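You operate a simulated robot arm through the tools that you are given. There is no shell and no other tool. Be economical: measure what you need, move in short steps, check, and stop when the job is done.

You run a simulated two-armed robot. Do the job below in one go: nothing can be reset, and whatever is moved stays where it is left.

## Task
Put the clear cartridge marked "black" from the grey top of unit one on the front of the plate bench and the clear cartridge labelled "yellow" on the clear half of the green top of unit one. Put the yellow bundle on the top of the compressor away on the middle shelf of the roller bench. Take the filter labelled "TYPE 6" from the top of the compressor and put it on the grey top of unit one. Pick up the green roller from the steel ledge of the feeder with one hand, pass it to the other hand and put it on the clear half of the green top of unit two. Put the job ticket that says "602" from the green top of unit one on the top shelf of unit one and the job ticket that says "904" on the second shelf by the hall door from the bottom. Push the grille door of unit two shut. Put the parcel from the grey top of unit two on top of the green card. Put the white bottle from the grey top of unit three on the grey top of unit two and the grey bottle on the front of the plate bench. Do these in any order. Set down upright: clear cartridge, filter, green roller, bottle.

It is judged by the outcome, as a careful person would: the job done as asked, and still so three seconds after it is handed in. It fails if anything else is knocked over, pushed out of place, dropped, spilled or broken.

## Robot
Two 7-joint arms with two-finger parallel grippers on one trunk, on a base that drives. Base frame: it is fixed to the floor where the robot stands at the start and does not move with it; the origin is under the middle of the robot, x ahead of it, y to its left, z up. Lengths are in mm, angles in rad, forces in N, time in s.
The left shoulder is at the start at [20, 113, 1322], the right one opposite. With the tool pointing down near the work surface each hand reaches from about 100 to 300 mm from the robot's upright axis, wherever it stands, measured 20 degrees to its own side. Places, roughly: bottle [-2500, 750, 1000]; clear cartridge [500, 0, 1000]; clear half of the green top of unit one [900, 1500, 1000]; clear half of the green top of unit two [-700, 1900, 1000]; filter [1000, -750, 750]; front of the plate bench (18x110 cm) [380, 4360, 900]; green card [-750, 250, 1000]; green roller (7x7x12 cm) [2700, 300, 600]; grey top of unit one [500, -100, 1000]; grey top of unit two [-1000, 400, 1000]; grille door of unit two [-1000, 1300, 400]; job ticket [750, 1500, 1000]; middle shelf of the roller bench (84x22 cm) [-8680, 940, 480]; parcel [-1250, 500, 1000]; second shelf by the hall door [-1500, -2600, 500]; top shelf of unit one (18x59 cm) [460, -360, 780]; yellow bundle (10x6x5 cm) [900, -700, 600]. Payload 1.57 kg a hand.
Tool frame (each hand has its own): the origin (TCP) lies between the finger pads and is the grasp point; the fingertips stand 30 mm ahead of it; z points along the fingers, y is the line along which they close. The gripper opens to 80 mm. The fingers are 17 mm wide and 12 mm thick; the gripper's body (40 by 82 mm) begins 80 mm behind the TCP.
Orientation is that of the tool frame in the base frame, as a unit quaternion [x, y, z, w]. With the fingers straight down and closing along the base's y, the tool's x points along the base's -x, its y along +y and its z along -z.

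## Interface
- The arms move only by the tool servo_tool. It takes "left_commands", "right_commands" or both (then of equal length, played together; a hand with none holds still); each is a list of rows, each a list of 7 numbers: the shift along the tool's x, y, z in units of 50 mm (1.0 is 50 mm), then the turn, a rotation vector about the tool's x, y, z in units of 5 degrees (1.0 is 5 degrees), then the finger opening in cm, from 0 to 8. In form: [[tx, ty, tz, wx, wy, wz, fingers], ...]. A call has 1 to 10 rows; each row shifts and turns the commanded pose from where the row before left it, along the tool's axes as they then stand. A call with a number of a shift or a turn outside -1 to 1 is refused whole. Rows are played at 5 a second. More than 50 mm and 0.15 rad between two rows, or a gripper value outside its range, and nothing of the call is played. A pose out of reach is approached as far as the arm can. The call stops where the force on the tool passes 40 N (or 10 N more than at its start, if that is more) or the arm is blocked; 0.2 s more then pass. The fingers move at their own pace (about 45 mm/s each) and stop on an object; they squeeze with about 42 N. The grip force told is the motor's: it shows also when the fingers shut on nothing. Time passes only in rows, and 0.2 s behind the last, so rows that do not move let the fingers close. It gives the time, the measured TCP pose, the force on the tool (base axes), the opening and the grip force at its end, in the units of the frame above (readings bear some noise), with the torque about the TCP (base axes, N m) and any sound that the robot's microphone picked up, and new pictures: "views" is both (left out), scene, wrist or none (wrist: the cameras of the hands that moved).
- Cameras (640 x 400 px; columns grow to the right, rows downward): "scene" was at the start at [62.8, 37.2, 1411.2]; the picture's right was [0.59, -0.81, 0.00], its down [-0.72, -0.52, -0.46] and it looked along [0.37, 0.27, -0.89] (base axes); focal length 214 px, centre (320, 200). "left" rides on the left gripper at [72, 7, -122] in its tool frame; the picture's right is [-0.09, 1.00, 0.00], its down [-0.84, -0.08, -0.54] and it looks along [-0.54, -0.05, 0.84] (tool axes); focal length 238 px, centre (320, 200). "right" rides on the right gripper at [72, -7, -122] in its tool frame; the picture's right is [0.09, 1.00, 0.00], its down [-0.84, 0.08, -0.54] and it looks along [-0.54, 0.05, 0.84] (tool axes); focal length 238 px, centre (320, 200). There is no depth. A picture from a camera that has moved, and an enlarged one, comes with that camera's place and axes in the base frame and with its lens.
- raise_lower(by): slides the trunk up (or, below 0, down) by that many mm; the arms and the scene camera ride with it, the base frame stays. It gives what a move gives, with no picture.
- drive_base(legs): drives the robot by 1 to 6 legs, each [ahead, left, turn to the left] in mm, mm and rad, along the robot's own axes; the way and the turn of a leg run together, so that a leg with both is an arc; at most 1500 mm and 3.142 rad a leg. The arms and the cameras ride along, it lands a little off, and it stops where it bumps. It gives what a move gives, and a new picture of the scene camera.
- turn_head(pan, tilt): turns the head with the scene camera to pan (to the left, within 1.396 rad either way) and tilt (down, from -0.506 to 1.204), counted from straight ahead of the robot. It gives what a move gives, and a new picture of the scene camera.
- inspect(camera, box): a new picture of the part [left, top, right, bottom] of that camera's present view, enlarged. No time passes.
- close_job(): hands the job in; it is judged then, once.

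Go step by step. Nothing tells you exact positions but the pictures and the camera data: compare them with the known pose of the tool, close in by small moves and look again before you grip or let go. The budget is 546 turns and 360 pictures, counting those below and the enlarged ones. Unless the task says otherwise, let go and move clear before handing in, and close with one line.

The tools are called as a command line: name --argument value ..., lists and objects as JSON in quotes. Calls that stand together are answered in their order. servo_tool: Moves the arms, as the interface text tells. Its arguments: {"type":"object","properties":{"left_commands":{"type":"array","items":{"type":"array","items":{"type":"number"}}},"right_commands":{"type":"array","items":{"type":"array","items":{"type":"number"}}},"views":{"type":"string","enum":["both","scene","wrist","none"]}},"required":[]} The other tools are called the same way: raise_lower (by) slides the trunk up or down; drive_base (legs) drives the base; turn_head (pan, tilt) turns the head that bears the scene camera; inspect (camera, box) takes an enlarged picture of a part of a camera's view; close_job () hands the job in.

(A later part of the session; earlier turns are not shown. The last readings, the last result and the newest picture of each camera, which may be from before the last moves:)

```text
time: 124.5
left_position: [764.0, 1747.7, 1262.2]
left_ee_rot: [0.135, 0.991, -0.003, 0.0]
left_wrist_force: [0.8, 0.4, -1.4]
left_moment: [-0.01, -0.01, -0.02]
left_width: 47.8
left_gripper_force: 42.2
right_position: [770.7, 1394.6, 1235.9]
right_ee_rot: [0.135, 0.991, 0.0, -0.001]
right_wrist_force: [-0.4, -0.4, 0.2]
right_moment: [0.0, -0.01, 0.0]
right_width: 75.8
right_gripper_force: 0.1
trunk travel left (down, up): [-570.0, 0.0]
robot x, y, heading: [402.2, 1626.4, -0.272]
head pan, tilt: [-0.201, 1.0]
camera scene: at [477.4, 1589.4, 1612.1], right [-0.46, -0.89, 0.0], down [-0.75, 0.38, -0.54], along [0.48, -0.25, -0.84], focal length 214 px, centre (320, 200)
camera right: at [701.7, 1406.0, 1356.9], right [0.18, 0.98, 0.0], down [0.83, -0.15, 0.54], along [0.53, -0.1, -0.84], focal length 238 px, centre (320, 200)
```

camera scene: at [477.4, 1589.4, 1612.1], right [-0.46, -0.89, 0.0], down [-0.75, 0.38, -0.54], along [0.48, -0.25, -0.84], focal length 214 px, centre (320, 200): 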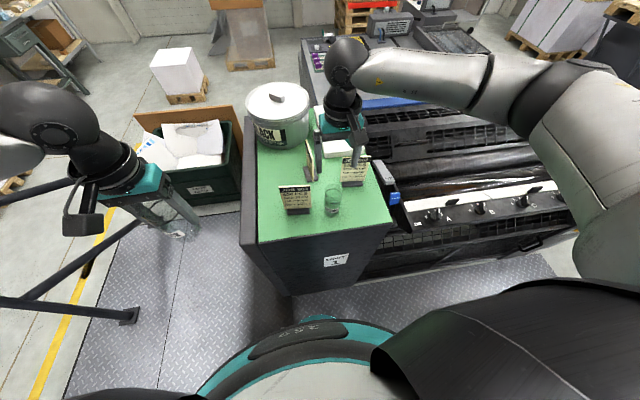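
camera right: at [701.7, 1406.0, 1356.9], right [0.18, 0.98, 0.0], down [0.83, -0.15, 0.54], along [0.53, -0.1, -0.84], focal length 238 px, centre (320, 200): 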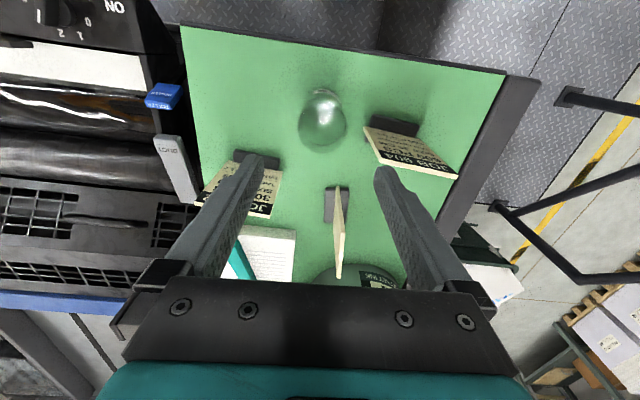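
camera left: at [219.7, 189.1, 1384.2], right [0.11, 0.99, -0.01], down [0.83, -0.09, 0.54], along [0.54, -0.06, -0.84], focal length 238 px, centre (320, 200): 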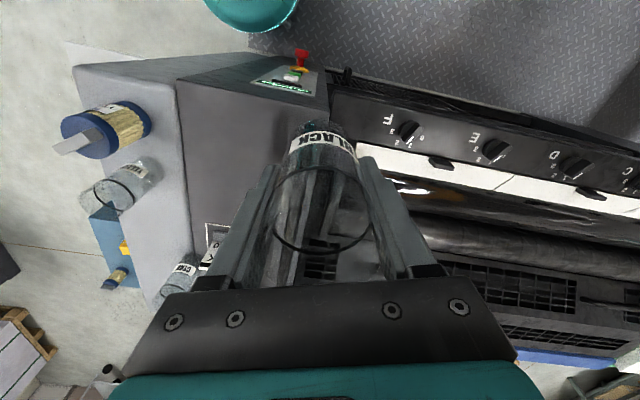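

Yellow stands upright in the clear half. Next the 602 ticket: I move the right hand over it and turn it 90° so the fingers close across the card.

servo_tool --right_commands '[[-0.64, -0.7, 0, 0, 0, 0, 8], [-0.64, -0.7, 0, 0, 0, 0, 8], [-0.64, -0.7, 0, 0, 0, 0, 8], [0, 0, 0, 0, 0, -1, 8], [0, 0, 0, 0, 0, -1, 8], [0, 0, 0, 0, 0, -1, 8], [0, 0, 0, 0, 0, -1, 8], [0, 0, 0, 0, 0, -1, 8], [0, 0, 0, 0, 0, -1, 8], [0, 0, 0, 0, 0, -1, 8]]' --views "none"

servo_tool --right_commands '[[0, 0, 0, 0, 0, -1, 8], [0, 0, 0, 0, 0, -1, 8], [0, 0, 0, 0, 0, -1, 8], [0, 0, 0, 0, 0, -1, 8], [0, 0, 0, 0, 0, -1, 8], [0, 0, 0, 0, 0, -1, 8], [0, 0, 0, 0, 0, -1, 8], [0, 0, 0, 0, 0, -1, 8], [0, 0, 0, 0, 0, -1, 8], [0, 0, 0, 0, 0, -1, 8]]' --views "both"

```text
time: 126.7
left_position: [765.8, 1745.8, 1262.6]
left_ee_rot: [0.134, 0.991, -0.002, 0.001]
left_wrist_force: [-0.1, 0.6, -1.9]
left_moment: [-0.05, 0.02, 0.03]
left_width: 47.7
left_gripper_force: 42.0
right_position: [835.3, 1267.1, 1231.7]
right_ee_rot: [-0.059, 0.998, -0.001, 0.001]
right_wrist_force: [-0.4, 0.4, -0.4]
right_moment: [0.0, 0.03, 0.0]
right_width: 79.9
right_gripper_force: 0.1
right hand out of reach, approached as far as the arm can: row 9, 10
trunk travel left (down, up): [-570.0, 0.0]
robot x, y, heading: [405.6, 1620.9, -0.272]
head pan, tilt: [-0.201, 1.0]
```

```text
time: 128.9
left_position: [764.6, 1746.1, 1261.9]
left_ee_rot: [0.134, 0.991, -0.002, 0.0]
left_wrist_force: [-0.4, 0.4, -1.4]
left_moment: [0.03, -0.02, 0.0]
left_width: 47.8
left_gripper_force: 41.8
right_position: [804.7, 1275.4, 1228.6]
right_ee_rot: [-0.104, 0.995, 0.0, 0.0]
right_wrist_force: [0.2, -0.1, 0.2]
right_moment: [0.01, -0.03, -0.03]
right_width: 80.0
right_gripper_force: 0.0
right hand out of reach, approached as far as the arm can: row 1, 2, 3, 4, 5, 6, 7, 8, 9, 10
trunk travel left (down, up): [-570.0, 0.0]
robot x, y, heading: [405.1, 1625.0, -0.271]
head pan, tilt: [-0.201, 1.0]
camera scene: at [477.4, 1589.0, 1612.1], right [-0.46, -0.89, 0.0], down [-0.75, 0.38, -0.54], along [0.48, -0.25, -0.84], focal length 214 px, centre (320, 200)
camera right: at [737.3, 1253.1, 1351.3], right [-0.3, 0.96, 0.0], down [0.8, 0.25, 0.54], along [0.52, 0.16, -0.84], focal length 238 px, centre (320, 200)
```

scene: 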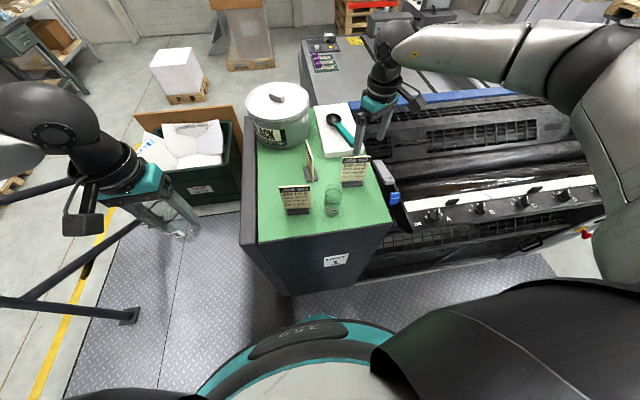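
right: 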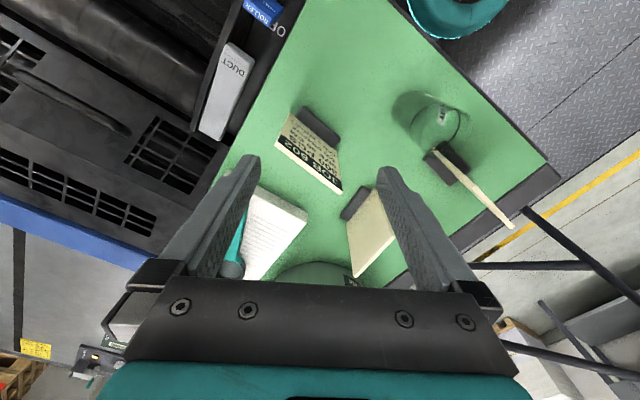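

The hand can't turn that way here. I restore its orientation and instead turn the base to face along the aisle, so the fingers naturally close across the cards.

servo_tool --right_commands '[[0, 0, 0, 0, 0, 1, 8], [0, 0, 0, 0, 0, 1, 8], [0, 0, 0, 0, 0, 1, 8], [0, 0, 0, 0, 0, 1, 8], [0, 0, 0, 0, 0, 1, 8], [0, 0, 0, 0, 0, 1, 8], [0, 0, 0, 0, 0, 1, 8], [0, 0, 0, 0, 0, 1, 8], [0, 0, 0, 0, 0, 1, 8], [0, 0, 0, 0, 0, 1, 8]]' --views "none"

servo_tool --right_commands '[[0, 0, 0, 0, 0, 1, 8], [0, 0, 0, 0, 0, 1, 8], [0, 0, 0, 0, 0, 1, 8], [0, 0, 0, 0, 0, 1, 8], [0, 0, 0, 0, 0, 1, 8], [0, 0, 0, 0, 0, 1, 8], [0, 0, 0, 0, 0, 1, 8], [0.9, 0, 0, 0, 0, 0, 8], [0.9, 0, 0, 0, 0, 0, 8]]' --views "none"

drive_base --legs '[[0, 0, 1.571]]'

turn_head --pan -0.9 --tilt 1.0

```text
time: 131.1
left_position: [764.4, 1746.7, 1262.0]
left_ee_rot: [0.134, 0.991, -0.003, 0.001]
left_wrist_force: [0.1, -0.5, -2.0]
left_moment: [0.01, 0.01, -0.02]
left_width: 47.6
left_gripper_force: 42.1
right_position: [805.1, 1275.0, 1230.5]
right_ee_rot: [0.328, 0.945, 0.0, 0.0]
right_wrist_force: [-0.1, 0.4, -0.7]
right_moment: [-0.01, 0.02, 0.0]
right_width: 80.0
right_gripper_force: 0.0
trunk travel left (down, up): [-570.0, 0.0]
robot x, y, heading: [408.8, 1621.1, -0.27]
head pan, tilt: [-0.201, 1.0]
```

```text
time: 133.1
left_position: [765.2, 1746.8, 1261.1]
left_ee_rot: [0.134, 0.991, -0.003, 0.001]
left_wrist_force: [0.6, -0.2, -1.3]
left_moment: [0.01, -0.01, 0.03]
left_width: 47.8
left_gripper_force: 42.1
right_position: [776.2, 1361.2, 1227.6]
right_ee_rot: [0.596, 0.803, -0.002, 0.0]
right_wrist_force: [-0.4, 0.1, 0.4]
right_moment: [0.0, -0.02, -0.01]
right_width: 80.0
right_gripper_force: 0.0
trunk travel left (down, up): [-570.0, 0.0]
robot x, y, heading: [402.6, 1621.6, -0.276]
head pan, tilt: [-0.201, 1.0]
```

```text
time: 137.4
left_position: [280.5, 1983.3, 1261.6]
left_ee_rot: [-0.608, 0.794, -0.001, 0.003]
left_wrist_force: [0.0, 0.2, -2.0]
left_moment: [0.02, 0.0, -0.02]
left_width: 47.8
left_gripper_force: 41.8
right_position: [665.7, 1998.0, 1227.2]
right_ee_rot: [-0.15, 0.989, 0.0, 0.001]
right_wrist_force: [-0.3, 0.4, 0.6]
right_moment: [-0.01, 0.01, 0.02]
right_width: 80.1
right_gripper_force: 0.1
trunk travel left (down, up): [-570.0, 0.0]
robot x, y, heading: [405.2, 1623.6, 1.309]
head pan, tilt: [-0.201, 1.0]
camera scene: at [439.8, 1695.5, 1612.1], right [0.89, -0.45, 0.0], down [-0.38, -0.75, -0.54], along [0.24, 0.48, -0.84], focal length 214 px, centre (320, 200)
```

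scene: 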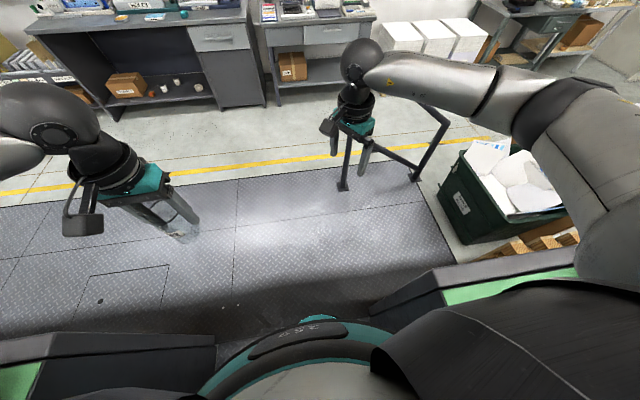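

```text
time: 138.4
left_position: [278.0, 1983.5, 1261.2]
left_ee_rot: [-0.608, 0.794, -0.001, 0.003]
left_wrist_force: [-0.2, 0.0, -1.6]
left_moment: [-0.01, 0.05, 0.02]
left_width: 47.7
left_gripper_force: 41.4
right_position: [666.5, 1997.5, 1228.1]
right_ee_rot: [-0.15, 0.989, -0.001, 0.0]
right_wrist_force: [-0.4, -0.8, -0.4]
right_moment: [0.02, 0.01, -0.01]
right_width: 80.2
right_gripper_force: 0.1
trunk travel left (down, up): [-570.0, 0.0]
robot x, y, heading: [404.5, 1624.1, 1.302]
head pan, tilt: [-0.901, 1.0]
camera scene: at [472.6, 1660.9, 1612.1], right [0.39, -0.92, 0.0], down [-0.77, -0.33, -0.54], along [0.5, 0.21, -0.84], focal length 214 px, centre (320, 200)
```

scene: 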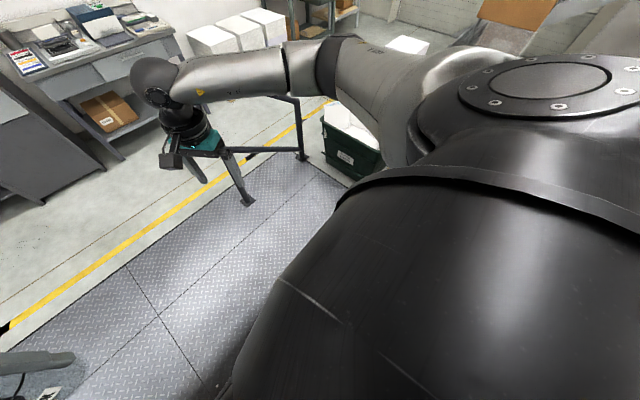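

servo_tool --right_commands '[[0, 0, 0, 0, 0, 1, 8], [0, 0, 0, 0, 0, 1, 8], [0, 0, 0, 0, 0, 1, 8], [0, 0, 0, 0, 0, 1, 8], [0, 0, 0, 0, 0, 1, 8], [0, 0, 0, 0, 0, 1, 8], [0, 0, 0, 0, 0, 0.6, 8]]' --views "none"

drive_base --legs '[[-100, 0, -1.571]]'

turn_head --pan -0.2 --tilt 1.0

```text
time: 140.0
left_position: [279.8, 1982.5, 1263.2]
left_ee_rot: [-0.609, 0.793, -0.002, 0.002]
left_wrist_force: [-0.7, 0.4, -1.1]
left_moment: [0.01, -0.01, 0.0]
left_width: 47.9
left_gripper_force: 42.1
right_position: [666.0, 1997.5, 1226.8]
right_ee_rot: [0.137, 0.991, 0.0, 0.001]
right_wrist_force: [-0.2, 1.0, 0.2]
right_moment: [-0.01, 0.0, -0.01]
right_width: 80.2
right_gripper_force: 0.2
trunk travel left (down, up): [-570.0, 0.0]
robot x, y, heading: [405.4, 1620.9, 1.309]
head pan, tilt: [-0.901, 1.0]
```

```text
time: 144.3
left_position: [685.9, 1703.7, 1262.1]
left_ee_rot: [0.13, 0.992, -0.002, 0.0]
left_wrist_force: [0.4, 0.1, -0.7]
left_moment: [-0.01, 0.02, -0.03]
left_width: 47.6
left_gripper_force: 42.3
right_position: [699.7, 1318.5, 1227.4]
right_ee_rot: [0.797, 0.604, 0.0, 0.0]
right_wrist_force: [-0.3, 0.2, 0.2]
right_moment: [0.03, -0.01, 0.03]
right_width: 80.2
right_gripper_force: 0.1
trunk travel left (down, up): [-570.0, 0.0]
robot x, y, heading: [329.0, 1583.2, -0.267]
head pan, tilt: [-0.901, 1.0]
camera scene: at [364.7, 1511.9, 1612.1], right [-0.92, -0.39, 0.0], down [-0.33, 0.77, -0.54], along [0.21, -0.5, -0.84], focal length 214 px, centre (320, 200)
```

scene: 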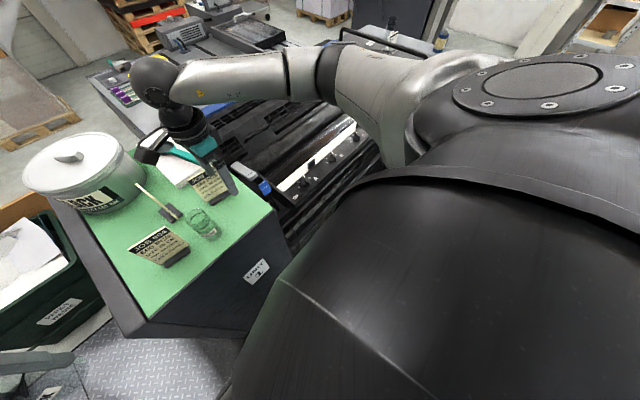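

```text
time: 145.3
left_position: [686.0, 1703.9, 1261.9]
left_ee_rot: [0.13, 0.992, -0.002, 0.0]
left_wrist_force: [-0.2, -1.2, -1.2]
left_moment: [-0.01, 0.01, 0.02]
left_width: 47.6
left_gripper_force: 41.6
right_position: [700.4, 1318.2, 1228.1]
right_ee_rot: [0.797, 0.604, -0.001, 0.001]
right_wrist_force: [0.1, -0.6, -0.4]
right_moment: [0.01, 0.0, 0.02]
right_width: 80.0
right_gripper_force: 0.0
trunk travel left (down, up): [-570.0, 0.0]
robot x, y, heading: [323.4, 1578.7, -0.267]
head pan, tilt: [-0.201, 1.0]
camera scene: at [399.4, 1544.5, 1612.1], right [-0.45, -0.89, 0.0], down [-0.75, 0.38, -0.54], along [0.48, -0.24, -0.84], focal length 214 px, centre (320, 200)
```

scene: 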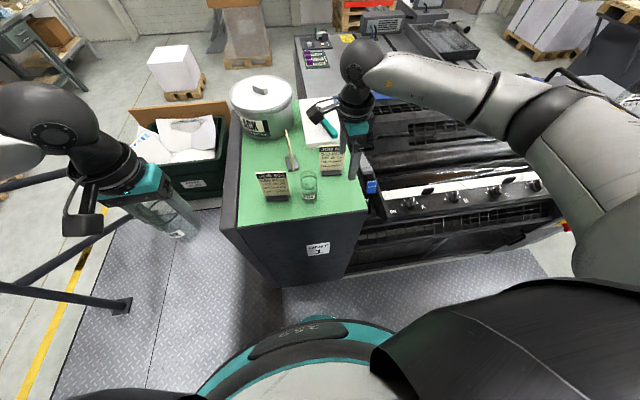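

drive_base --legs '[[105, 0, 0]]'

servo_tool --right_commands '[[0, 0, 0.3, 0, 0, 0, 8]]' --views "wrist"

```text
time: 146.5
left_position: [787.2, 1676.2, 1261.6]
left_ee_rot: [0.132, 0.991, -0.003, 0.0]
left_wrist_force: [0.3, -0.1, -0.9]
left_moment: [0.0, 0.03, 0.02]
left_width: 48.1
left_gripper_force: 42.2
right_position: [801.0, 1289.0, 1227.0]
right_ee_rot: [0.798, 0.603, -0.001, 0.0]
right_wrist_force: [0.8, 0.0, -0.1]
right_moment: [0.0, 0.0, 0.0]
right_width: 80.2
right_gripper_force: 0.0
trunk travel left (down, up): [-570.0, 0.0]
robot x, y, heading: [427.7, 1550.2, -0.267]
head pan, tilt: [-0.201, 1.0]
camera scene: at [501.4, 1516.8, 1612.1], right [-0.45, -0.89, 0.0], down [-0.75, 0.38, -0.54], along [0.48, -0.24, -0.84], focal length 214 px, centre (320, 200)
```

scene: 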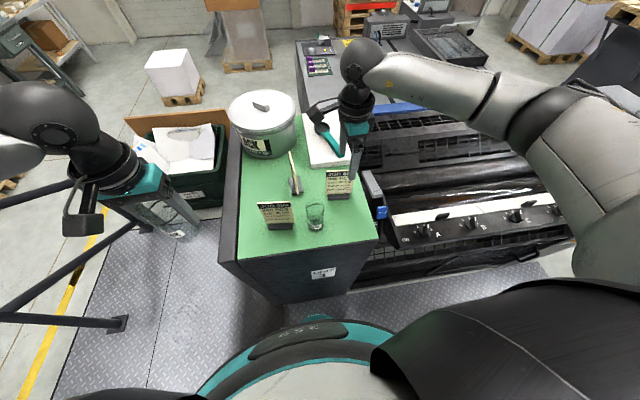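

```text
time: 146.9
left_position: [787.0, 1675.9, 1262.1]
left_ee_rot: [0.131, 0.991, -0.002, 0.001]
left_wrist_force: [-1.1, 0.0, -2.1]
left_moment: [0.01, -0.01, -0.03]
left_width: 47.9
left_gripper_force: 42.1
right_position: [801.6, 1290.2, 1212.6]
right_ee_rot: [0.798, 0.603, 0.0, 0.001]
right_wrist_force: [-0.8, 0.7, -0.1]
right_moment: [0.03, -0.04, 0.0]
right_width: 80.1
right_gripper_force: 0.1
trunk travel left (down, up): [-570.0, 0.0]
robot x, y, heading: [432.4, 1549.0, -0.27]
head pan, tilt: [-0.201, 1.0]
camera right: at [816.3, 1360.7, 1333.9], right [0.98, -0.18, 0.0], down [-0.15, -0.83, 0.54], along [-0.1, -0.53, -0.84], focal length 238 px, centre (320, 200)
```

right: 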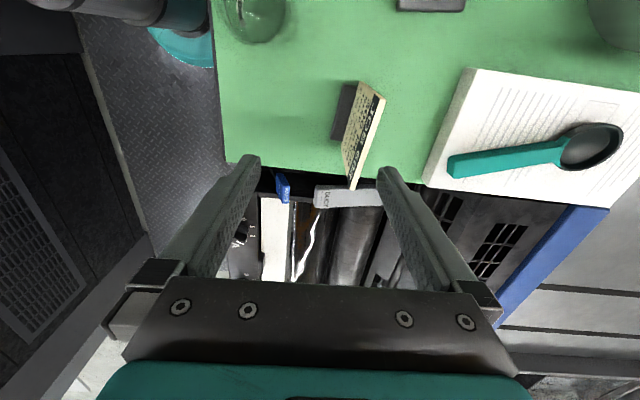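

servo_tool --right_commands '[[-0.13, 0.93, 0, 0, 0, 0, 8], [0, 0, 0, 0, 0, 0.7, 8], [0, 0, 0, 0, 0, 0.7, 8], [0, 0, 1, 0, 0, 0, 8]]' --views "wrist"

```text
time: 147.9
left_position: [788.6, 1676.6, 1261.3]
left_ee_rot: [0.132, 0.991, -0.002, 0.0]
left_wrist_force: [-0.4, -0.5, -1.7]
left_moment: [-0.02, 0.0, 0.01]
left_width: 47.6
left_gripper_force: 42.3
right_position: [844.9, 1270.4, 1163.1]
right_ee_rot: [0.833, 0.554, -0.001, 0.001]
right_wrist_force: [0.8, 0.3, -0.2]
right_moment: [0.01, -0.01, 0.0]
right_width: 79.8
right_gripper_force: 0.0
trunk travel left (down, up): [-570.0, 0.0]
robot x, y, heading: [431.7, 1553.4, -0.269]
head pan, tilt: [-0.201, 1.0]
camera right: at [868.5, 1337.7, 1284.5], right [0.95, -0.3, 0.0], down [-0.25, -0.8, 0.54], along [-0.16, -0.52, -0.84], focal length 238 px, centre (320, 200)
```

right: 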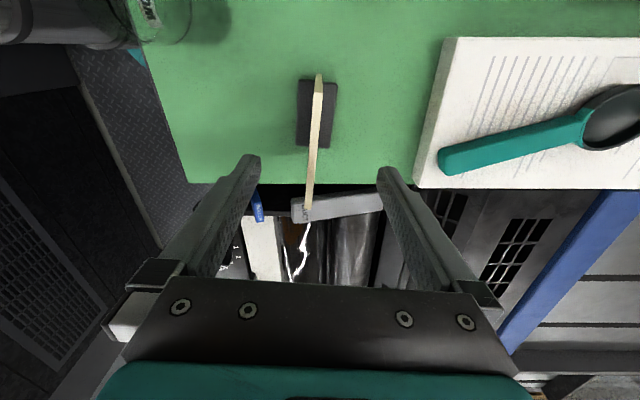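

servo_tool --right_commands '[[0, 0, 0.7, 0, 0, 0, 8], [0, 0, 0.7, 0, 0, 0, 8], [0, 0, 0, 0, 0, 0, 4], [0, 0, 0, 0, 0, 0, 1], [0, 0, 0, 0, 0, 0, 0], [0, 0, 0, 0, 0, 0, 0], [0, 0, 0, 0, 0, 0, 0]]' --views "wrist"

```text
time: 149.5
left_position: [787.8, 1675.0, 1262.4]
left_ee_rot: [0.131, 0.991, -0.003, 0.001]
left_wrist_force: [0.1, 0.1, -0.6]
left_moment: [0.02, 0.02, 0.0]
left_width: 47.7
left_gripper_force: 42.9
right_position: [844.6, 1269.7, 1093.3]
right_ee_rot: [0.833, 0.553, -0.001, 0.0]
right_wrist_force: [0.0, 0.9, -0.1]
right_moment: [-0.01, 0.0, -0.02]
right_width: 5.8
right_gripper_force: 17.1
trunk travel left (down, up): [-570.0, 0.0]
robot x, y, heading: [427.0, 1549.0, -0.268]
head pan, tilt: [-0.201, 1.0]
camera right: at [868.3, 1338.1, 1215.4], right [0.95, -0.3, 0.0], down [-0.25, -0.8, 0.54], along [-0.16, -0.52, -0.84], focal length 238 px, centre (320, 200)
```

right: 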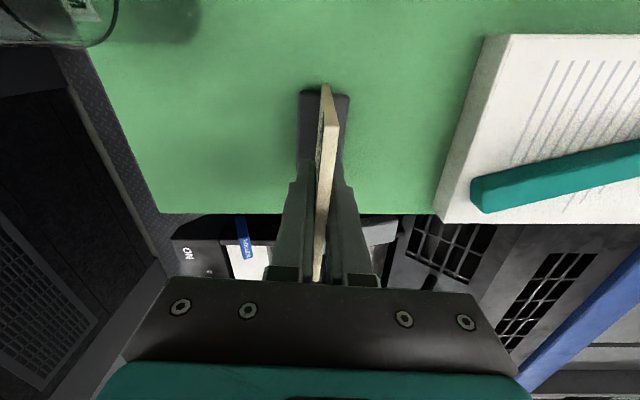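

servo_tool --right_commands '[[0, 0, 0, 0, 0, 0, 0], [0, 0, -0.5, 0, 0, 0, 0], [0, 0, -1, 0, 0, 0, 0], [0, 0, -1, 0, 0, 0, 0], [0, 0, -0.7, 0, 0, 0, 0]]' --views "both"

```text
time: 150.7
left_position: [786.2, 1677.6, 1262.9]
left_ee_rot: [0.131, 0.991, -0.003, 0.001]
left_wrist_force: [-0.5, -0.5, -1.8]
left_moment: [0.02, 0.01, -0.01]
left_width: 47.6
left_gripper_force: 41.6
right_position: [844.8, 1269.4, 1253.0]
right_ee_rot: [0.833, 0.553, -0.001, 0.001]
right_wrist_force: [0.7, -0.7, 0.0]
right_moment: [0.03, -0.01, 0.01]
right_width: 5.7
right_gripper_force: 25.2
trunk travel left (down, up): [-570.0, 0.0]
robot x, y, heading: [428.7, 1553.4, -0.266]
head pan, tilt: [-0.201, 1.0]
camera scene: at [501.0, 1516.9, 1612.1], right [-0.45, -0.89, 0.0], down [-0.75, 0.38, -0.54], along [0.48, -0.24, -0.84], focal length 214 px, centre (320, 200)
camera right: at [868.6, 1337.2, 1375.1], right [0.95, -0.3, 0.0], down [-0.25, -0.8, 0.54], along [-0.16, -0.52, -0.84], focal length 238 px, centre (320, 200)
```

scene: 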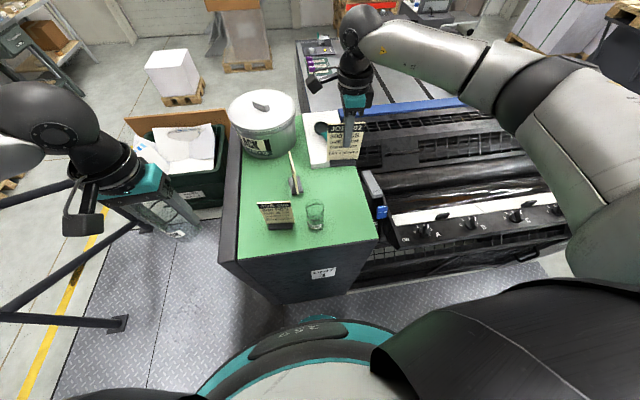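
right: 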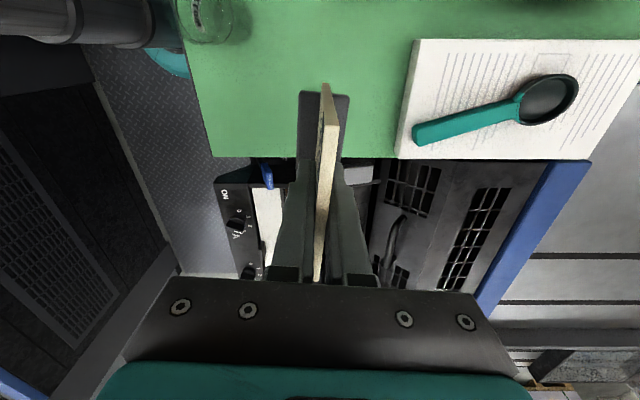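

602 is in the right hand. I back out, turn toward the wall benches and drive to the plate bench with the black cartridge.

drive_base --legs '[[-240, 0, 0], [0, 0, 1.567], [900, 0, 0], [800, 545, 0]]'

turn_head --pan 0 --tilt 0.6

```text
time: 165.3
left_position: [-9.4, 3757.7, 1261.4]
left_ee_rot: [-0.607, 0.795, -0.001, 0.002]
left_wrist_force: [0.5, -1.0, -1.4]
left_moment: [0.0, 0.0, 0.01]
left_width: 47.9
left_gripper_force: 42.2
right_position: [398.6, 3815.2, 1252.1]
right_ee_rot: [0.199, 0.98, 0.0, 0.001]
right_wrist_force: [-0.6, -1.2, -0.9]
right_moment: [-0.02, 0.02, -0.02]
right_width: 5.5
right_gripper_force: 25.5
trunk travel left (down, up): [-570.0, 0.0]
robot x, y, heading: [115.0, 3402.2, 1.307]
head pan, tilt: [-0.201, 1.0]
camera scene: at [150.5, 3469.3, 1612.1], right [0.89, -0.45, 0.0], down [-0.38, -0.75, -0.54], along [0.24, 0.48, -0.84], focal length 214 px, centre (320, 200)
```

scene: 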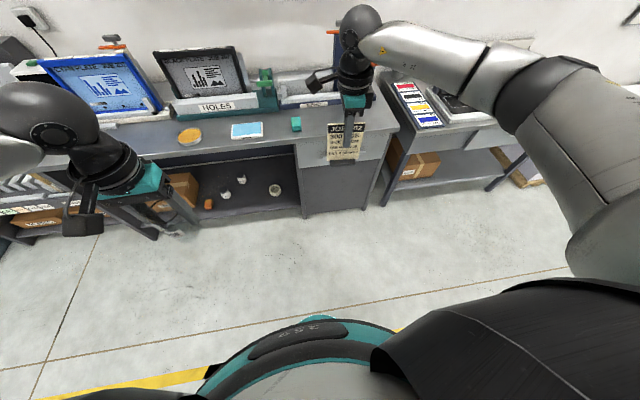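

```text
time: 166.2
left_position: [-9.9, 3757.3, 1261.7]
left_ee_rot: [-0.607, 0.795, -0.002, 0.002]
left_wrist_force: [-0.4, -0.4, -2.3]
left_moment: [0.02, 0.01, -0.01]
left_width: 47.6
left_gripper_force: 42.2
right_position: [399.1, 3815.2, 1253.0]
right_ee_rot: [0.199, 0.98, 0.0, 0.001]
right_wrist_force: [0.0, -0.2, -1.4]
right_moment: [-0.02, -0.02, 0.01]
right_width: 5.5
right_gripper_force: 25.9
trunk travel left (down, up): [-570.0, 0.0]
robot x, y, heading: [115.6, 3397.4, 1.301]
head pan, tilt: [0.0, 0.6]
camera scene: at [142.6, 3492.1, 1644.0], right [0.96, -0.27, 0.0], down [-0.15, -0.55, -0.82], along [0.22, 0.79, -0.57], focal length 214 px, centre (320, 200)
```

scene: 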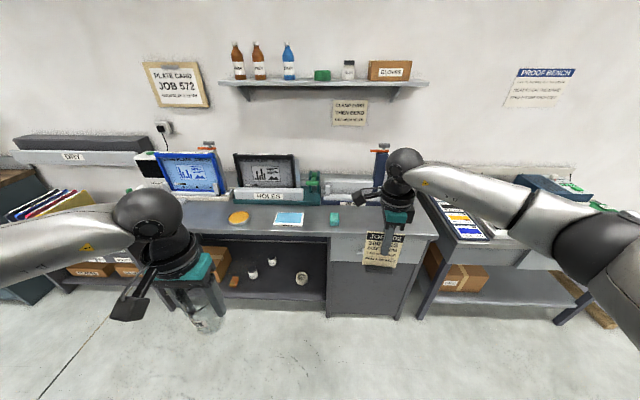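

The plate bench is ahead; its front strip has tape, a sheet and a teal block. I shift right and closer to a free stretch right of the block.

drive_base --legs '[[250, -460, 0]]'

turn_head --pan 0.3 --tilt 0.85

```text
time: 169.2
left_position: [497.3, 3871.0, 1262.9]
left_ee_rot: [-0.605, 0.796, -0.002, 0.002]
left_wrist_force: [-0.3, -0.2, -1.5]
left_moment: [-0.01, 0.01, 0.01]
left_width: 47.7
left_gripper_force: 42.0
right_position: [905.5, 3926.0, 1253.3]
right_ee_rot: [0.202, 0.979, 0.0, 0.001]
right_wrist_force: [-0.4, 0.1, -0.6]
right_moment: [-0.01, 0.02, 0.04]
right_width: 5.6
right_gripper_force: 25.4
trunk travel left (down, up): [-570.0, 0.0]
robot x, y, heading: [618.6, 3509.1, 1.297]
head pan, tilt: [0.0, 0.6]
camera scene: at [647.4, 3606.0, 1644.1], right [0.96, -0.27, 0.0], down [-0.15, -0.54, -0.82], along [0.22, 0.79, -0.57], focal length 214 px, centre (320, 200)
```

scene: 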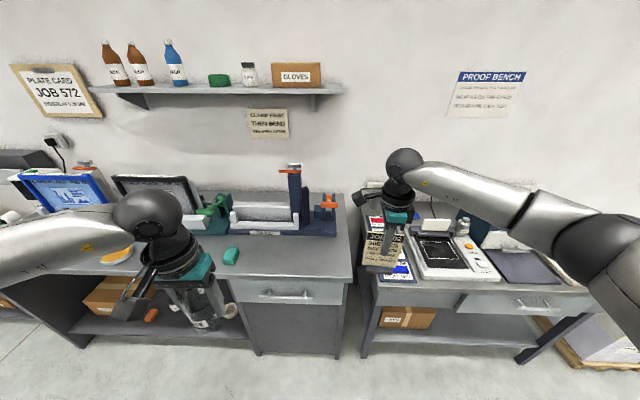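

```text
time: 170.0
left_position: [495.7, 3871.4, 1262.8]
left_ee_rot: [-0.605, 0.796, -0.002, 0.002]
left_wrist_force: [-0.6, -0.5, -1.8]
left_moment: [-0.01, 0.04, -0.04]
left_width: 47.5
left_gripper_force: 41.8
right_position: [904.7, 3926.8, 1253.5]
right_ee_rot: [0.202, 0.979, 0.0, 0.002]
right_wrist_force: [0.0, -1.3, -0.9]
right_moment: [0.02, 0.0, -0.02]
right_width: 5.6
right_gripper_force: 25.7
trunk travel left (down, up): [-570.0, 0.0]
robot x, y, heading: [622.2, 3512.4, 1.297]
head pan, tilt: [0.3, 0.85]
camera scene: at [621.0, 3598.9, 1623.2], right [1.0, 0.02, 0.0], down [0.02, -0.75, -0.66], along [-0.02, 0.66, -0.75], focal length 214 px, centre (320, 200)
```

scene: 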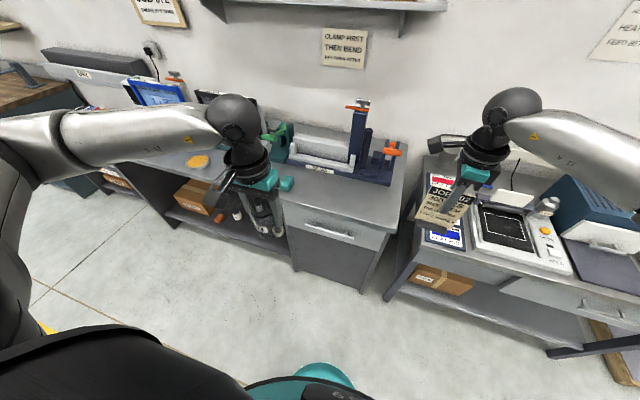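

drive_base --legs '[[295, 0, 0]]'

servo_tool --left_commands '[[-0.8, -0.6, 0, 0, 0, 0, 0], [-0.8, -0.6, 0, 0, 0, 0, 0], [0, 0, 1, 0, 0, 0, 0], [0, 0, 1, 0, 0, 0, 0], [0, 0, 1, 0, 0, 0, 0]]' --views "both"

```text
time: 172.0
left_position: [578.3, 4154.3, 1262.9]
left_ee_rot: [-0.605, 0.796, -0.002, 0.002]
left_wrist_force: [0.3, 0.1, -1.7]
left_moment: [-0.02, 0.01, 0.02]
left_width: 47.7
left_gripper_force: 41.8
right_position: [985.1, 4207.6, 1252.8]
right_ee_rot: [0.202, 0.979, 0.0, 0.001]
right_wrist_force: [-0.2, -0.3, -0.6]
right_moment: [0.02, 0.01, -0.01]
right_width: 5.6
right_gripper_force: 26.1
trunk travel left (down, up): [-570.0, 0.0]
robot x, y, heading: [698.6, 3792.5, 1.294]
head pan, tilt: [0.3, 0.85]
camera scene: at [700.8, 3880.7, 1623.2], right [1.0, 0.02, 0.0], down [0.02, -0.75, -0.66], along [-0.02, 0.66, -0.75], focal length 214 px, centre (320, 200)
```

scene: 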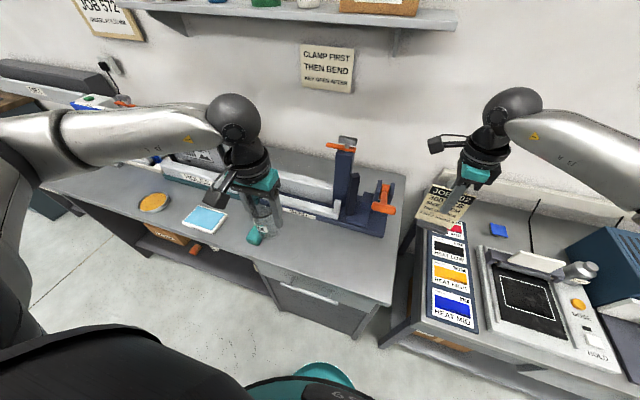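

```text
time: 173.2
left_position: [657.8, 4214.3, 1112.2]
left_ee_rot: [-0.605, 0.796, -0.002, 0.002]
left_wrist_force: [0.4, 0.0, -1.6]
left_moment: [-0.02, -0.02, 0.03]
left_width: 47.6
left_gripper_force: 41.5
right_position: [985.0, 4207.4, 1251.6]
right_ee_rot: [0.202, 0.979, -0.001, 0.001]
right_wrist_force: [-0.8, -0.3, -0.3]
right_moment: [0.01, 0.01, -0.01]
right_width: 6.0
right_gripper_force: 25.8
trunk travel left (down, up): [-570.0, 0.0]
robot x, y, heading: [696.9, 3794.8, 1.297]
head pan, tilt: [0.3, 0.85]
camera scene: at [700.4, 3880.1, 1623.2], right [1.0, 0.02, 0.0], down [0.02, -0.75, -0.66], along [-0.02, 0.66, -0.75], focal length 214 px, centre (320, 200)
camera left: at [631.6, 4147.2, 1234.7], right [-0.93, 0.36, 0.0], down [0.3, 0.78, 0.54], along [0.2, 0.51, -0.84], focal length 238 px, centre (320, 200)
```

scene: 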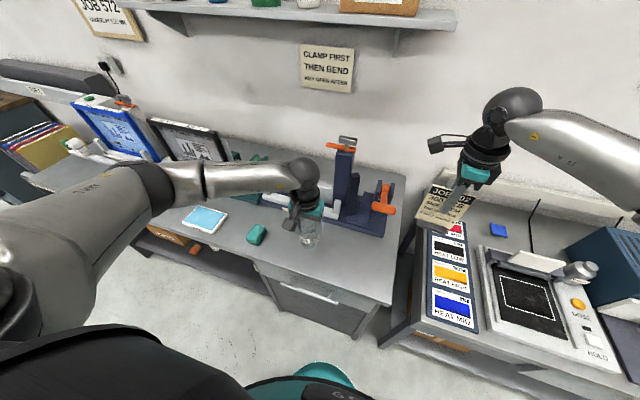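
left: 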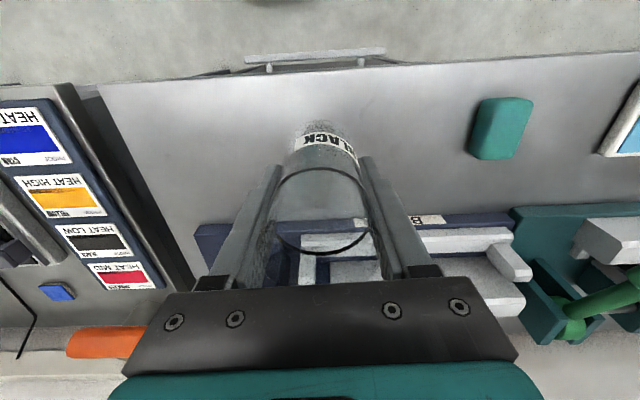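

servo_tool --left_commands '[[0, 0, 0.9, 0, 0, 0, 0], [0, 0, 0.9, 0, 0, 0, 0]]' --views "wrist"

```text
time: 173.8
left_position: [659.8, 4212.9, 1022.5]
left_ee_rot: [-0.605, 0.796, -0.002, 0.002]
left_wrist_force: [-0.1, 0.0, -1.2]
left_moment: [0.01, 0.03, -0.01]
left_width: 47.9
left_gripper_force: 41.7
right_position: [985.0, 4206.6, 1253.6]
right_ee_rot: [0.202, 0.979, 0.0, 0.001]
right_wrist_force: [-0.1, -0.7, -0.5]
right_moment: [-0.02, 0.0, 0.0]
right_width: 5.4
right_gripper_force: 25.2
trunk travel left (down, up): [-570.0, 0.0]
robot x, y, heading: [699.5, 3789.3, 1.289]
head pan, tilt: [0.3, 0.85]
camera left: at [631.3, 4146.5, 1145.8], right [-0.93, 0.36, 0.0], down [0.3, 0.79, 0.54], along [0.2, 0.51, -0.84], focal length 238 px, centre (320, 200)
```

left: 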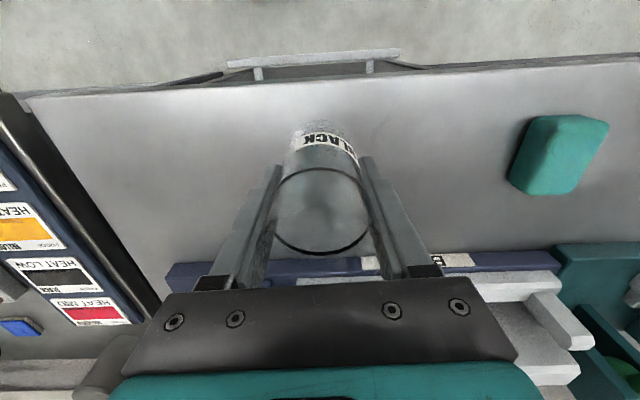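

servo_tool --left_commands '[[0, 0, 0.5, 0, 0, 0, 0], [0, 0, 0.2, 0, 0, 0, 0], [0, 0, 0.06, 0, 0, 0, 0], [0, 0, 0.06, 0, 0, 0, 0], [0, 0, 0.06, 0, 0, 0, 0], [0, 0, 0.06, 0, 0, 0, 0], [0, 0, 0.06, 0, 0, 0, 0], [0, 0, 0.06, 0, 0, 0, 0], [0, 0, 0.06, 0, 0, 0, 0], [0, 0, 0.06, 0, 0, 0, 0]]' --views "wrist"

```text
time: 176.0
left_position: [657.4, 4212.9, 963.1]
left_ee_rot: [-0.605, 0.797, -0.002, 0.001]
left_wrist_force: [0.2, 0.9, -1.7]
left_moment: [-0.01, 0.02, -0.03]
left_width: 47.9
left_gripper_force: 41.8
right_position: [985.1, 4206.4, 1254.0]
right_ee_rot: [0.202, 0.979, -0.001, 0.002]
right_wrist_force: [-0.1, -1.1, -1.1]
right_moment: [0.02, -0.02, 0.01]
right_width: 5.6
right_gripper_force: 25.6
trunk travel left (down, up): [-570.0, 0.0]
robot x, y, heading: [700.7, 3791.3, 1.297]
head pan, tilt: [0.3, 0.85]
camera left: at [631.1, 4146.8, 1085.2], right [-0.93, 0.36, 0.0], down [0.3, 0.79, 0.54], along [0.2, 0.51, -0.84], focal length 238 px, centre (320, 200)
```

left: 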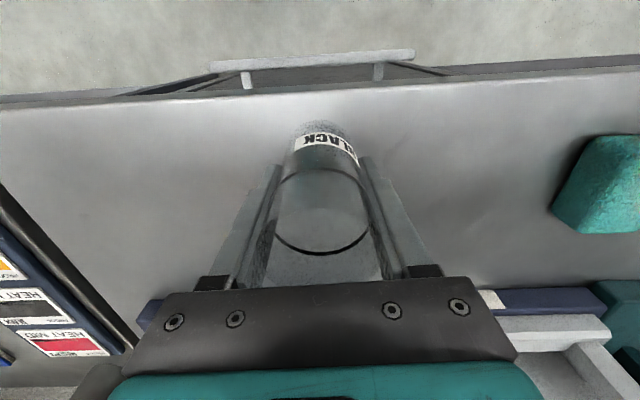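

servo_tool --left_commands '[[0, 0, 0.08, 0, 0, 0, 0], [0, 0, 0.08, 0, 0, 0, 0], [0, 0, 0.08, 0, 0, 0, 0], [0, 0, 0.08, 0, 0, 0, 0], [0, 0, 0.08, 0, 0, 0, 0], [0, 0, 0.08, 0, 0, 0, 0]]' --views "wrist"

```text
time: 177.4
left_position: [658.9, 4215.4, 943.2]
left_ee_rot: [-0.605, 0.796, 0.0, 0.004]
left_wrist_force: [-1.6, 1.0, 34.2]
left_moment: [0.14, 0.49, 0.01]
left_width: 47.6
left_gripper_force: 42.3
right_position: [985.1, 4205.4, 1253.0]
right_ee_rot: [0.202, 0.979, 0.001, 0.0]
right_wrist_force: [-0.7, -0.9, -0.7]
right_moment: [-0.02, -0.03, -0.03]
right_width: 5.2
right_gripper_force: 25.9
trunk travel left (down, up): [-570.0, 0.0]
robot x, y, heading: [696.5, 3791.4, 1.291]
head pan, tilt: [0.3, 0.85]
camera left: at [631.9, 4147.0, 1064.3], right [-0.93, 0.36, 0.0], down [0.3, 0.78, 0.55], along [0.2, 0.51, -0.84], focal length 238 px, centre (320, 200)
```

left: 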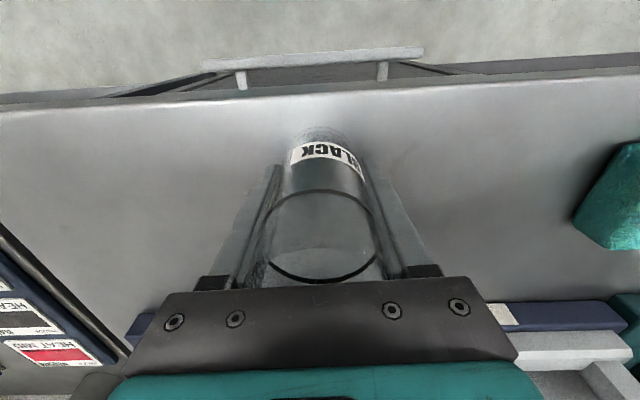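

servo_tool --left_commands '[[0, 0, -0.07, 0, 0, 0, 0], [0, 0, 0, 0, 0, 0, 6], [0, 0, 0, 0, 0, 0, 8], [0, 0, 0, 0, 0, 0, 8], [0, 0, -0.6, 0, 0, 0, 8], [0, 0, -1, 0, 0, 0, 8], [0, 0, -1, 0, 0, 0, 8], [0, 0, -1, 0, 0, 0, 8], [0, 0, -1, 0, 0, 0, 8], [0, 0, -1, 0, 0, 0, 8]]' --views "both"

```text
time: 179.6
left_position: [657.3, 4211.6, 1223.9]
left_ee_rot: [-0.605, 0.797, -0.002, 0.001]
left_wrist_force: [0.5, -0.4, -0.6]
left_moment: [0.02, 0.03, 0.0]
left_width: 79.6
left_gripper_force: 0.1
right_position: [985.4, 4205.9, 1252.4]
right_ee_rot: [0.202, 0.979, 0.0, 0.001]
right_wrist_force: [0.5, 0.3, -0.3]
right_moment: [0.0, 0.05, -0.01]
right_width: 5.6
right_gripper_force: 25.5
trunk travel left (down, up): [-570.0, 0.0]
robot x, y, heading: [703.8, 3795.3, 1.294]
head pan, tilt: [0.3, 0.85]
camera scene: at [700.9, 3879.8, 1623.2], right [1.0, 0.02, 0.0], down [0.02, -0.75, -0.66], along [-0.02, 0.66, -0.75], focal length 214 px, centre (320, 200)
camera left: at [630.1, 4144.6, 1344.8], right [-0.93, 0.36, 0.0], down [0.3, 0.79, 0.54], along [0.2, 0.51, -0.84], focal length 238 px, centre (320, 200)
```

scene: 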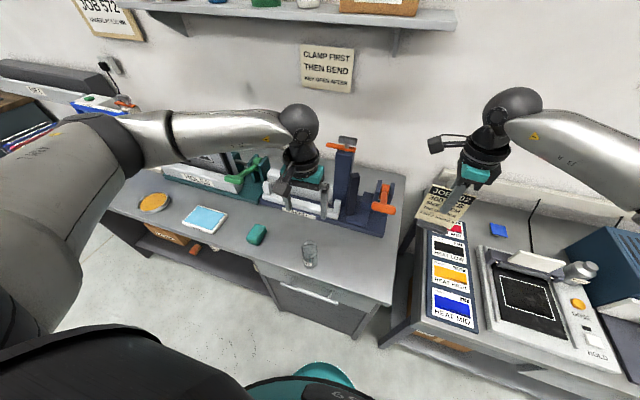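
left: 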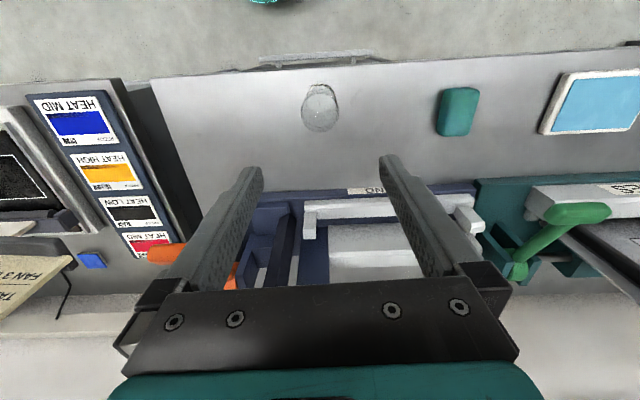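

Black is upright on the plate bench front. Back to unit one for ticket 904, turning the left hand on the way.

drive_base --legs '[[-295, 0, 0], [-250, 460, 0], [-800, -545, 0], [-900, 0, 0]]'

servo_tool --left_commands '[[0.5, 0, 0, 0, 0, -1, 8], [0, 0, 0, 0, 0, -1, 8], [0, 0, 0, 0, 0, -1, 8], [0, 0, 0, 0, 0, -1, 8], [0, 0, 0, 0, 0, -1, 8], [0, 0, 0, 0, 0, -1, 8], [0, 0, 0, 0, 0, -1, 8], [0, 0, 0, 0, 0, -1, 8], [0, 0, 0, 0, 0, -1, 8]]' --views "none"

servo_tool --left_commands '[[0, 0, 0, 0, 0, -1, 8], [0, 0, 0, 0, 0, -1, 8], [0, 0, 0, 0, 0, -1, 8], [0, 0, 0, 0, 0, -1, 8], [0, 0, 0, 0, 0, -1, 8], [0, 0, 0, 0, 0, -1, 8], [0, 0, 0, 0, 0, -1, 8], [0, 0, 0, 0, 0, -1, 8]]' --views "none"

drive_base --legs '[[0, 0, -1.565]]'

```text
time: 193.2
left_position: [109.4, 2038.7, 1221.8]
left_ee_rot: [-0.594, 0.804, -0.002, 0.003]
left_wrist_force: [1.2, -0.7, -0.7]
left_moment: [-0.02, 0.0, -0.01]
left_width: 79.8
left_gripper_force: 0.1
right_position: [438.9, 2025.1, 1253.0]
right_ee_rot: [0.215, 0.977, 0.0, 0.0]
right_wrist_force: [-0.2, -1.2, -1.0]
right_moment: [0.0, 0.01, 0.01]
right_width: 5.6
right_gripper_force: 25.7
trunk travel left (down, up): [-570.0, 0.0]
robot x, y, heading: [144.2, 1621.2, 1.266]
head pan, tilt: [0.3, 0.85]
camera scene: at [145.9, 1705.3, 1623.2], right [1.0, 0.0, 0.0], down [0.0, -0.75, -0.66], along [0.0, 0.66, -0.75], focal length 214 px, centre (320, 200)
```

scene: 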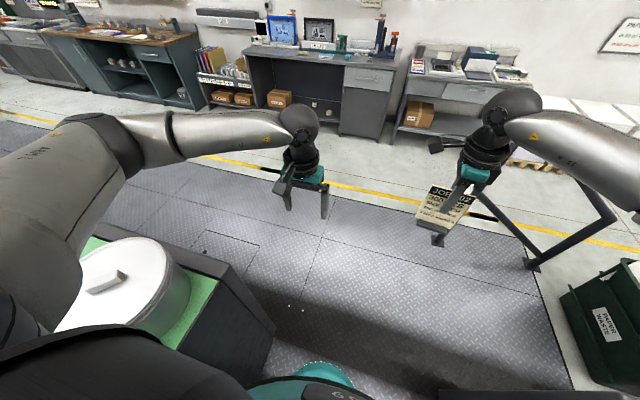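

```text
time: 195.2
left_position: [103.5, 2015.2, 1222.2]
left_ee_rot: [0.857, -0.515, 0.001, -0.001]
left_wrist_force: [0.6, 0.2, 0.2]
left_moment: [0.0, -0.02, -0.05]
left_width: 79.8
left_gripper_force: 0.0
right_position: [438.0, 2025.4, 1251.8]
right_ee_rot: [0.215, 0.977, 0.001, 0.001]
right_wrist_force: [-0.4, -0.3, -0.9]
right_moment: [0.02, 0.02, -0.02]
right_width: 5.6
right_gripper_force: 25.9
trunk travel left (down, up): [-570.0, 0.0]
robot x, y, heading: [139.0, 1619.9, 1.271]
head pan, tilt: [0.3, 0.85]
```

```text
time: 197.0
left_position: [102.2, 2015.0, 1221.5]
left_ee_rot: [0.982, -0.191, 0.002, -0.001]
left_wrist_force: [-0.7, 0.5, -0.3]
left_moment: [0.01, -0.01, 0.0]
left_width: 79.9
left_gripper_force: 0.1
right_position: [439.4, 2024.4, 1253.3]
right_ee_rot: [0.215, 0.977, 0.0, 0.002]
right_wrist_force: [0.6, 0.5, -1.2]
right_moment: [0.01, 0.01, 0.0]
right_width: 5.7
right_gripper_force: 25.3
trunk travel left (down, up): [-570.0, 0.0]
robot x, y, heading: [143.0, 1619.3, 1.268]
head pan, tilt: [0.3, 0.85]
```

```text
time: 201.2
left_position: [536.9, 1669.3, 1222.2]
left_ee_rot: [-0.572, 0.82, -0.002, -0.002]
left_wrist_force: [0.0, -0.1, 0.1]
left_moment: [-0.02, -0.01, -0.03]
left_width: 80.4
left_gripper_force: 0.1
right_position: [557.2, 1334.1, 1253.8]
right_ee_rot: [0.833, 0.553, -0.001, 0.0]
right_wrist_force: [-0.2, 0.1, -0.7]
right_moment: [0.01, 0.02, 0.01]
right_width: 5.4
right_gripper_force: 25.7
trunk travel left (down, up): [-570.0, 0.0]
robot x, y, heading: [141.2, 1620.1, -0.266]
head pan, tilt: [0.3, 0.85]
camera scene: at [230.6, 1617.2, 1623.2], right [0.03, -1.0, 0.0], down [-0.75, -0.02, -0.66], along [0.66, 0.02, -0.75], focal length 214 px, centre (320, 200)
```

scene: 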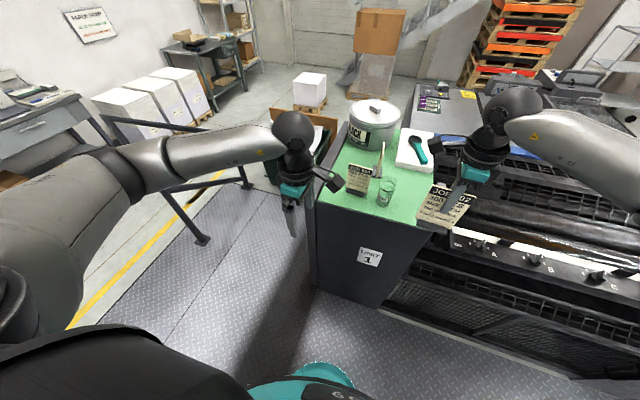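

drive_base --legs '[[150, -94, 0], [125, 0, 0]]'

servo_tool --left_commands '[[0, 0, -0.1, 0, 0, 0, 8]]' --views "wrist"

```text
time: 203.5
left_position: [779.1, 1505.3, 1222.1]
left_ee_rot: [-0.571, 0.821, -0.002, -0.002]
left_wrist_force: [0.4, -0.1, 0.8]
left_moment: [-0.04, -0.03, 0.02]
left_width: 80.0
left_gripper_force: 0.1
right_position: [796.8, 1169.8, 1252.7]
right_ee_rot: [0.835, 0.55, -0.001, 0.001]
right_wrist_force: [0.4, 0.8, -1.4]
right_moment: [0.01, 0.0, 0.01]
right_width: 5.6
right_gripper_force: 25.9
trunk travel left (down, up): [-570.0, 0.0]
robot x, y, heading: [383.5, 1451.5, -0.271]
head pan, tilt: [0.3, 0.85]
camera scene: at [471.6, 1453.6, 1623.2], right [0.03, -1.0, 0.0], down [-0.75, -0.02, -0.66], along [0.66, 0.02, -0.75], focal length 214 px, centre (320, 200)
```

scene: 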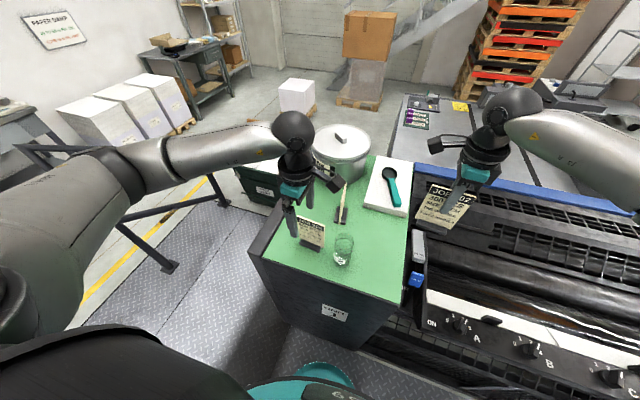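

```text
time: 203.9
left_position: [777.5, 1505.3, 1226.4]
left_ee_rot: [-0.571, 0.821, -0.003, -0.002]
left_wrist_force: [0.1, 0.1, 0.5]
left_moment: [0.02, -0.02, -0.03]
left_width: 79.9
left_gripper_force: 0.1
right_position: [796.7, 1170.3, 1253.3]
right_ee_rot: [0.835, 0.551, -0.001, 0.001]
right_wrist_force: [0.1, -0.3, -0.7]
right_moment: [0.01, -0.01, -0.01]
right_width: 5.3
right_gripper_force: 25.9
trunk travel left (down, up): [-570.0, 0.0]
robot x, y, heading: [380.7, 1454.1, -0.267]
head pan, tilt: [0.3, 0.85]
camera left: at [745.1, 1441.0, 1349.9], right [-0.9, 0.43, 0.0], down [0.36, 0.76, 0.54], along [0.23, 0.48, -0.84], focal length 238 px, centre (320, 200)
```

left: 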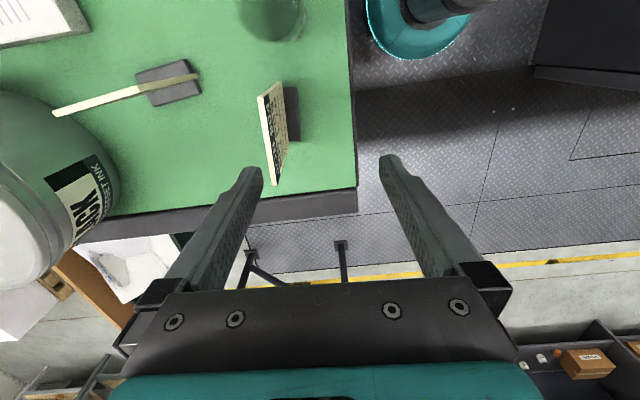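

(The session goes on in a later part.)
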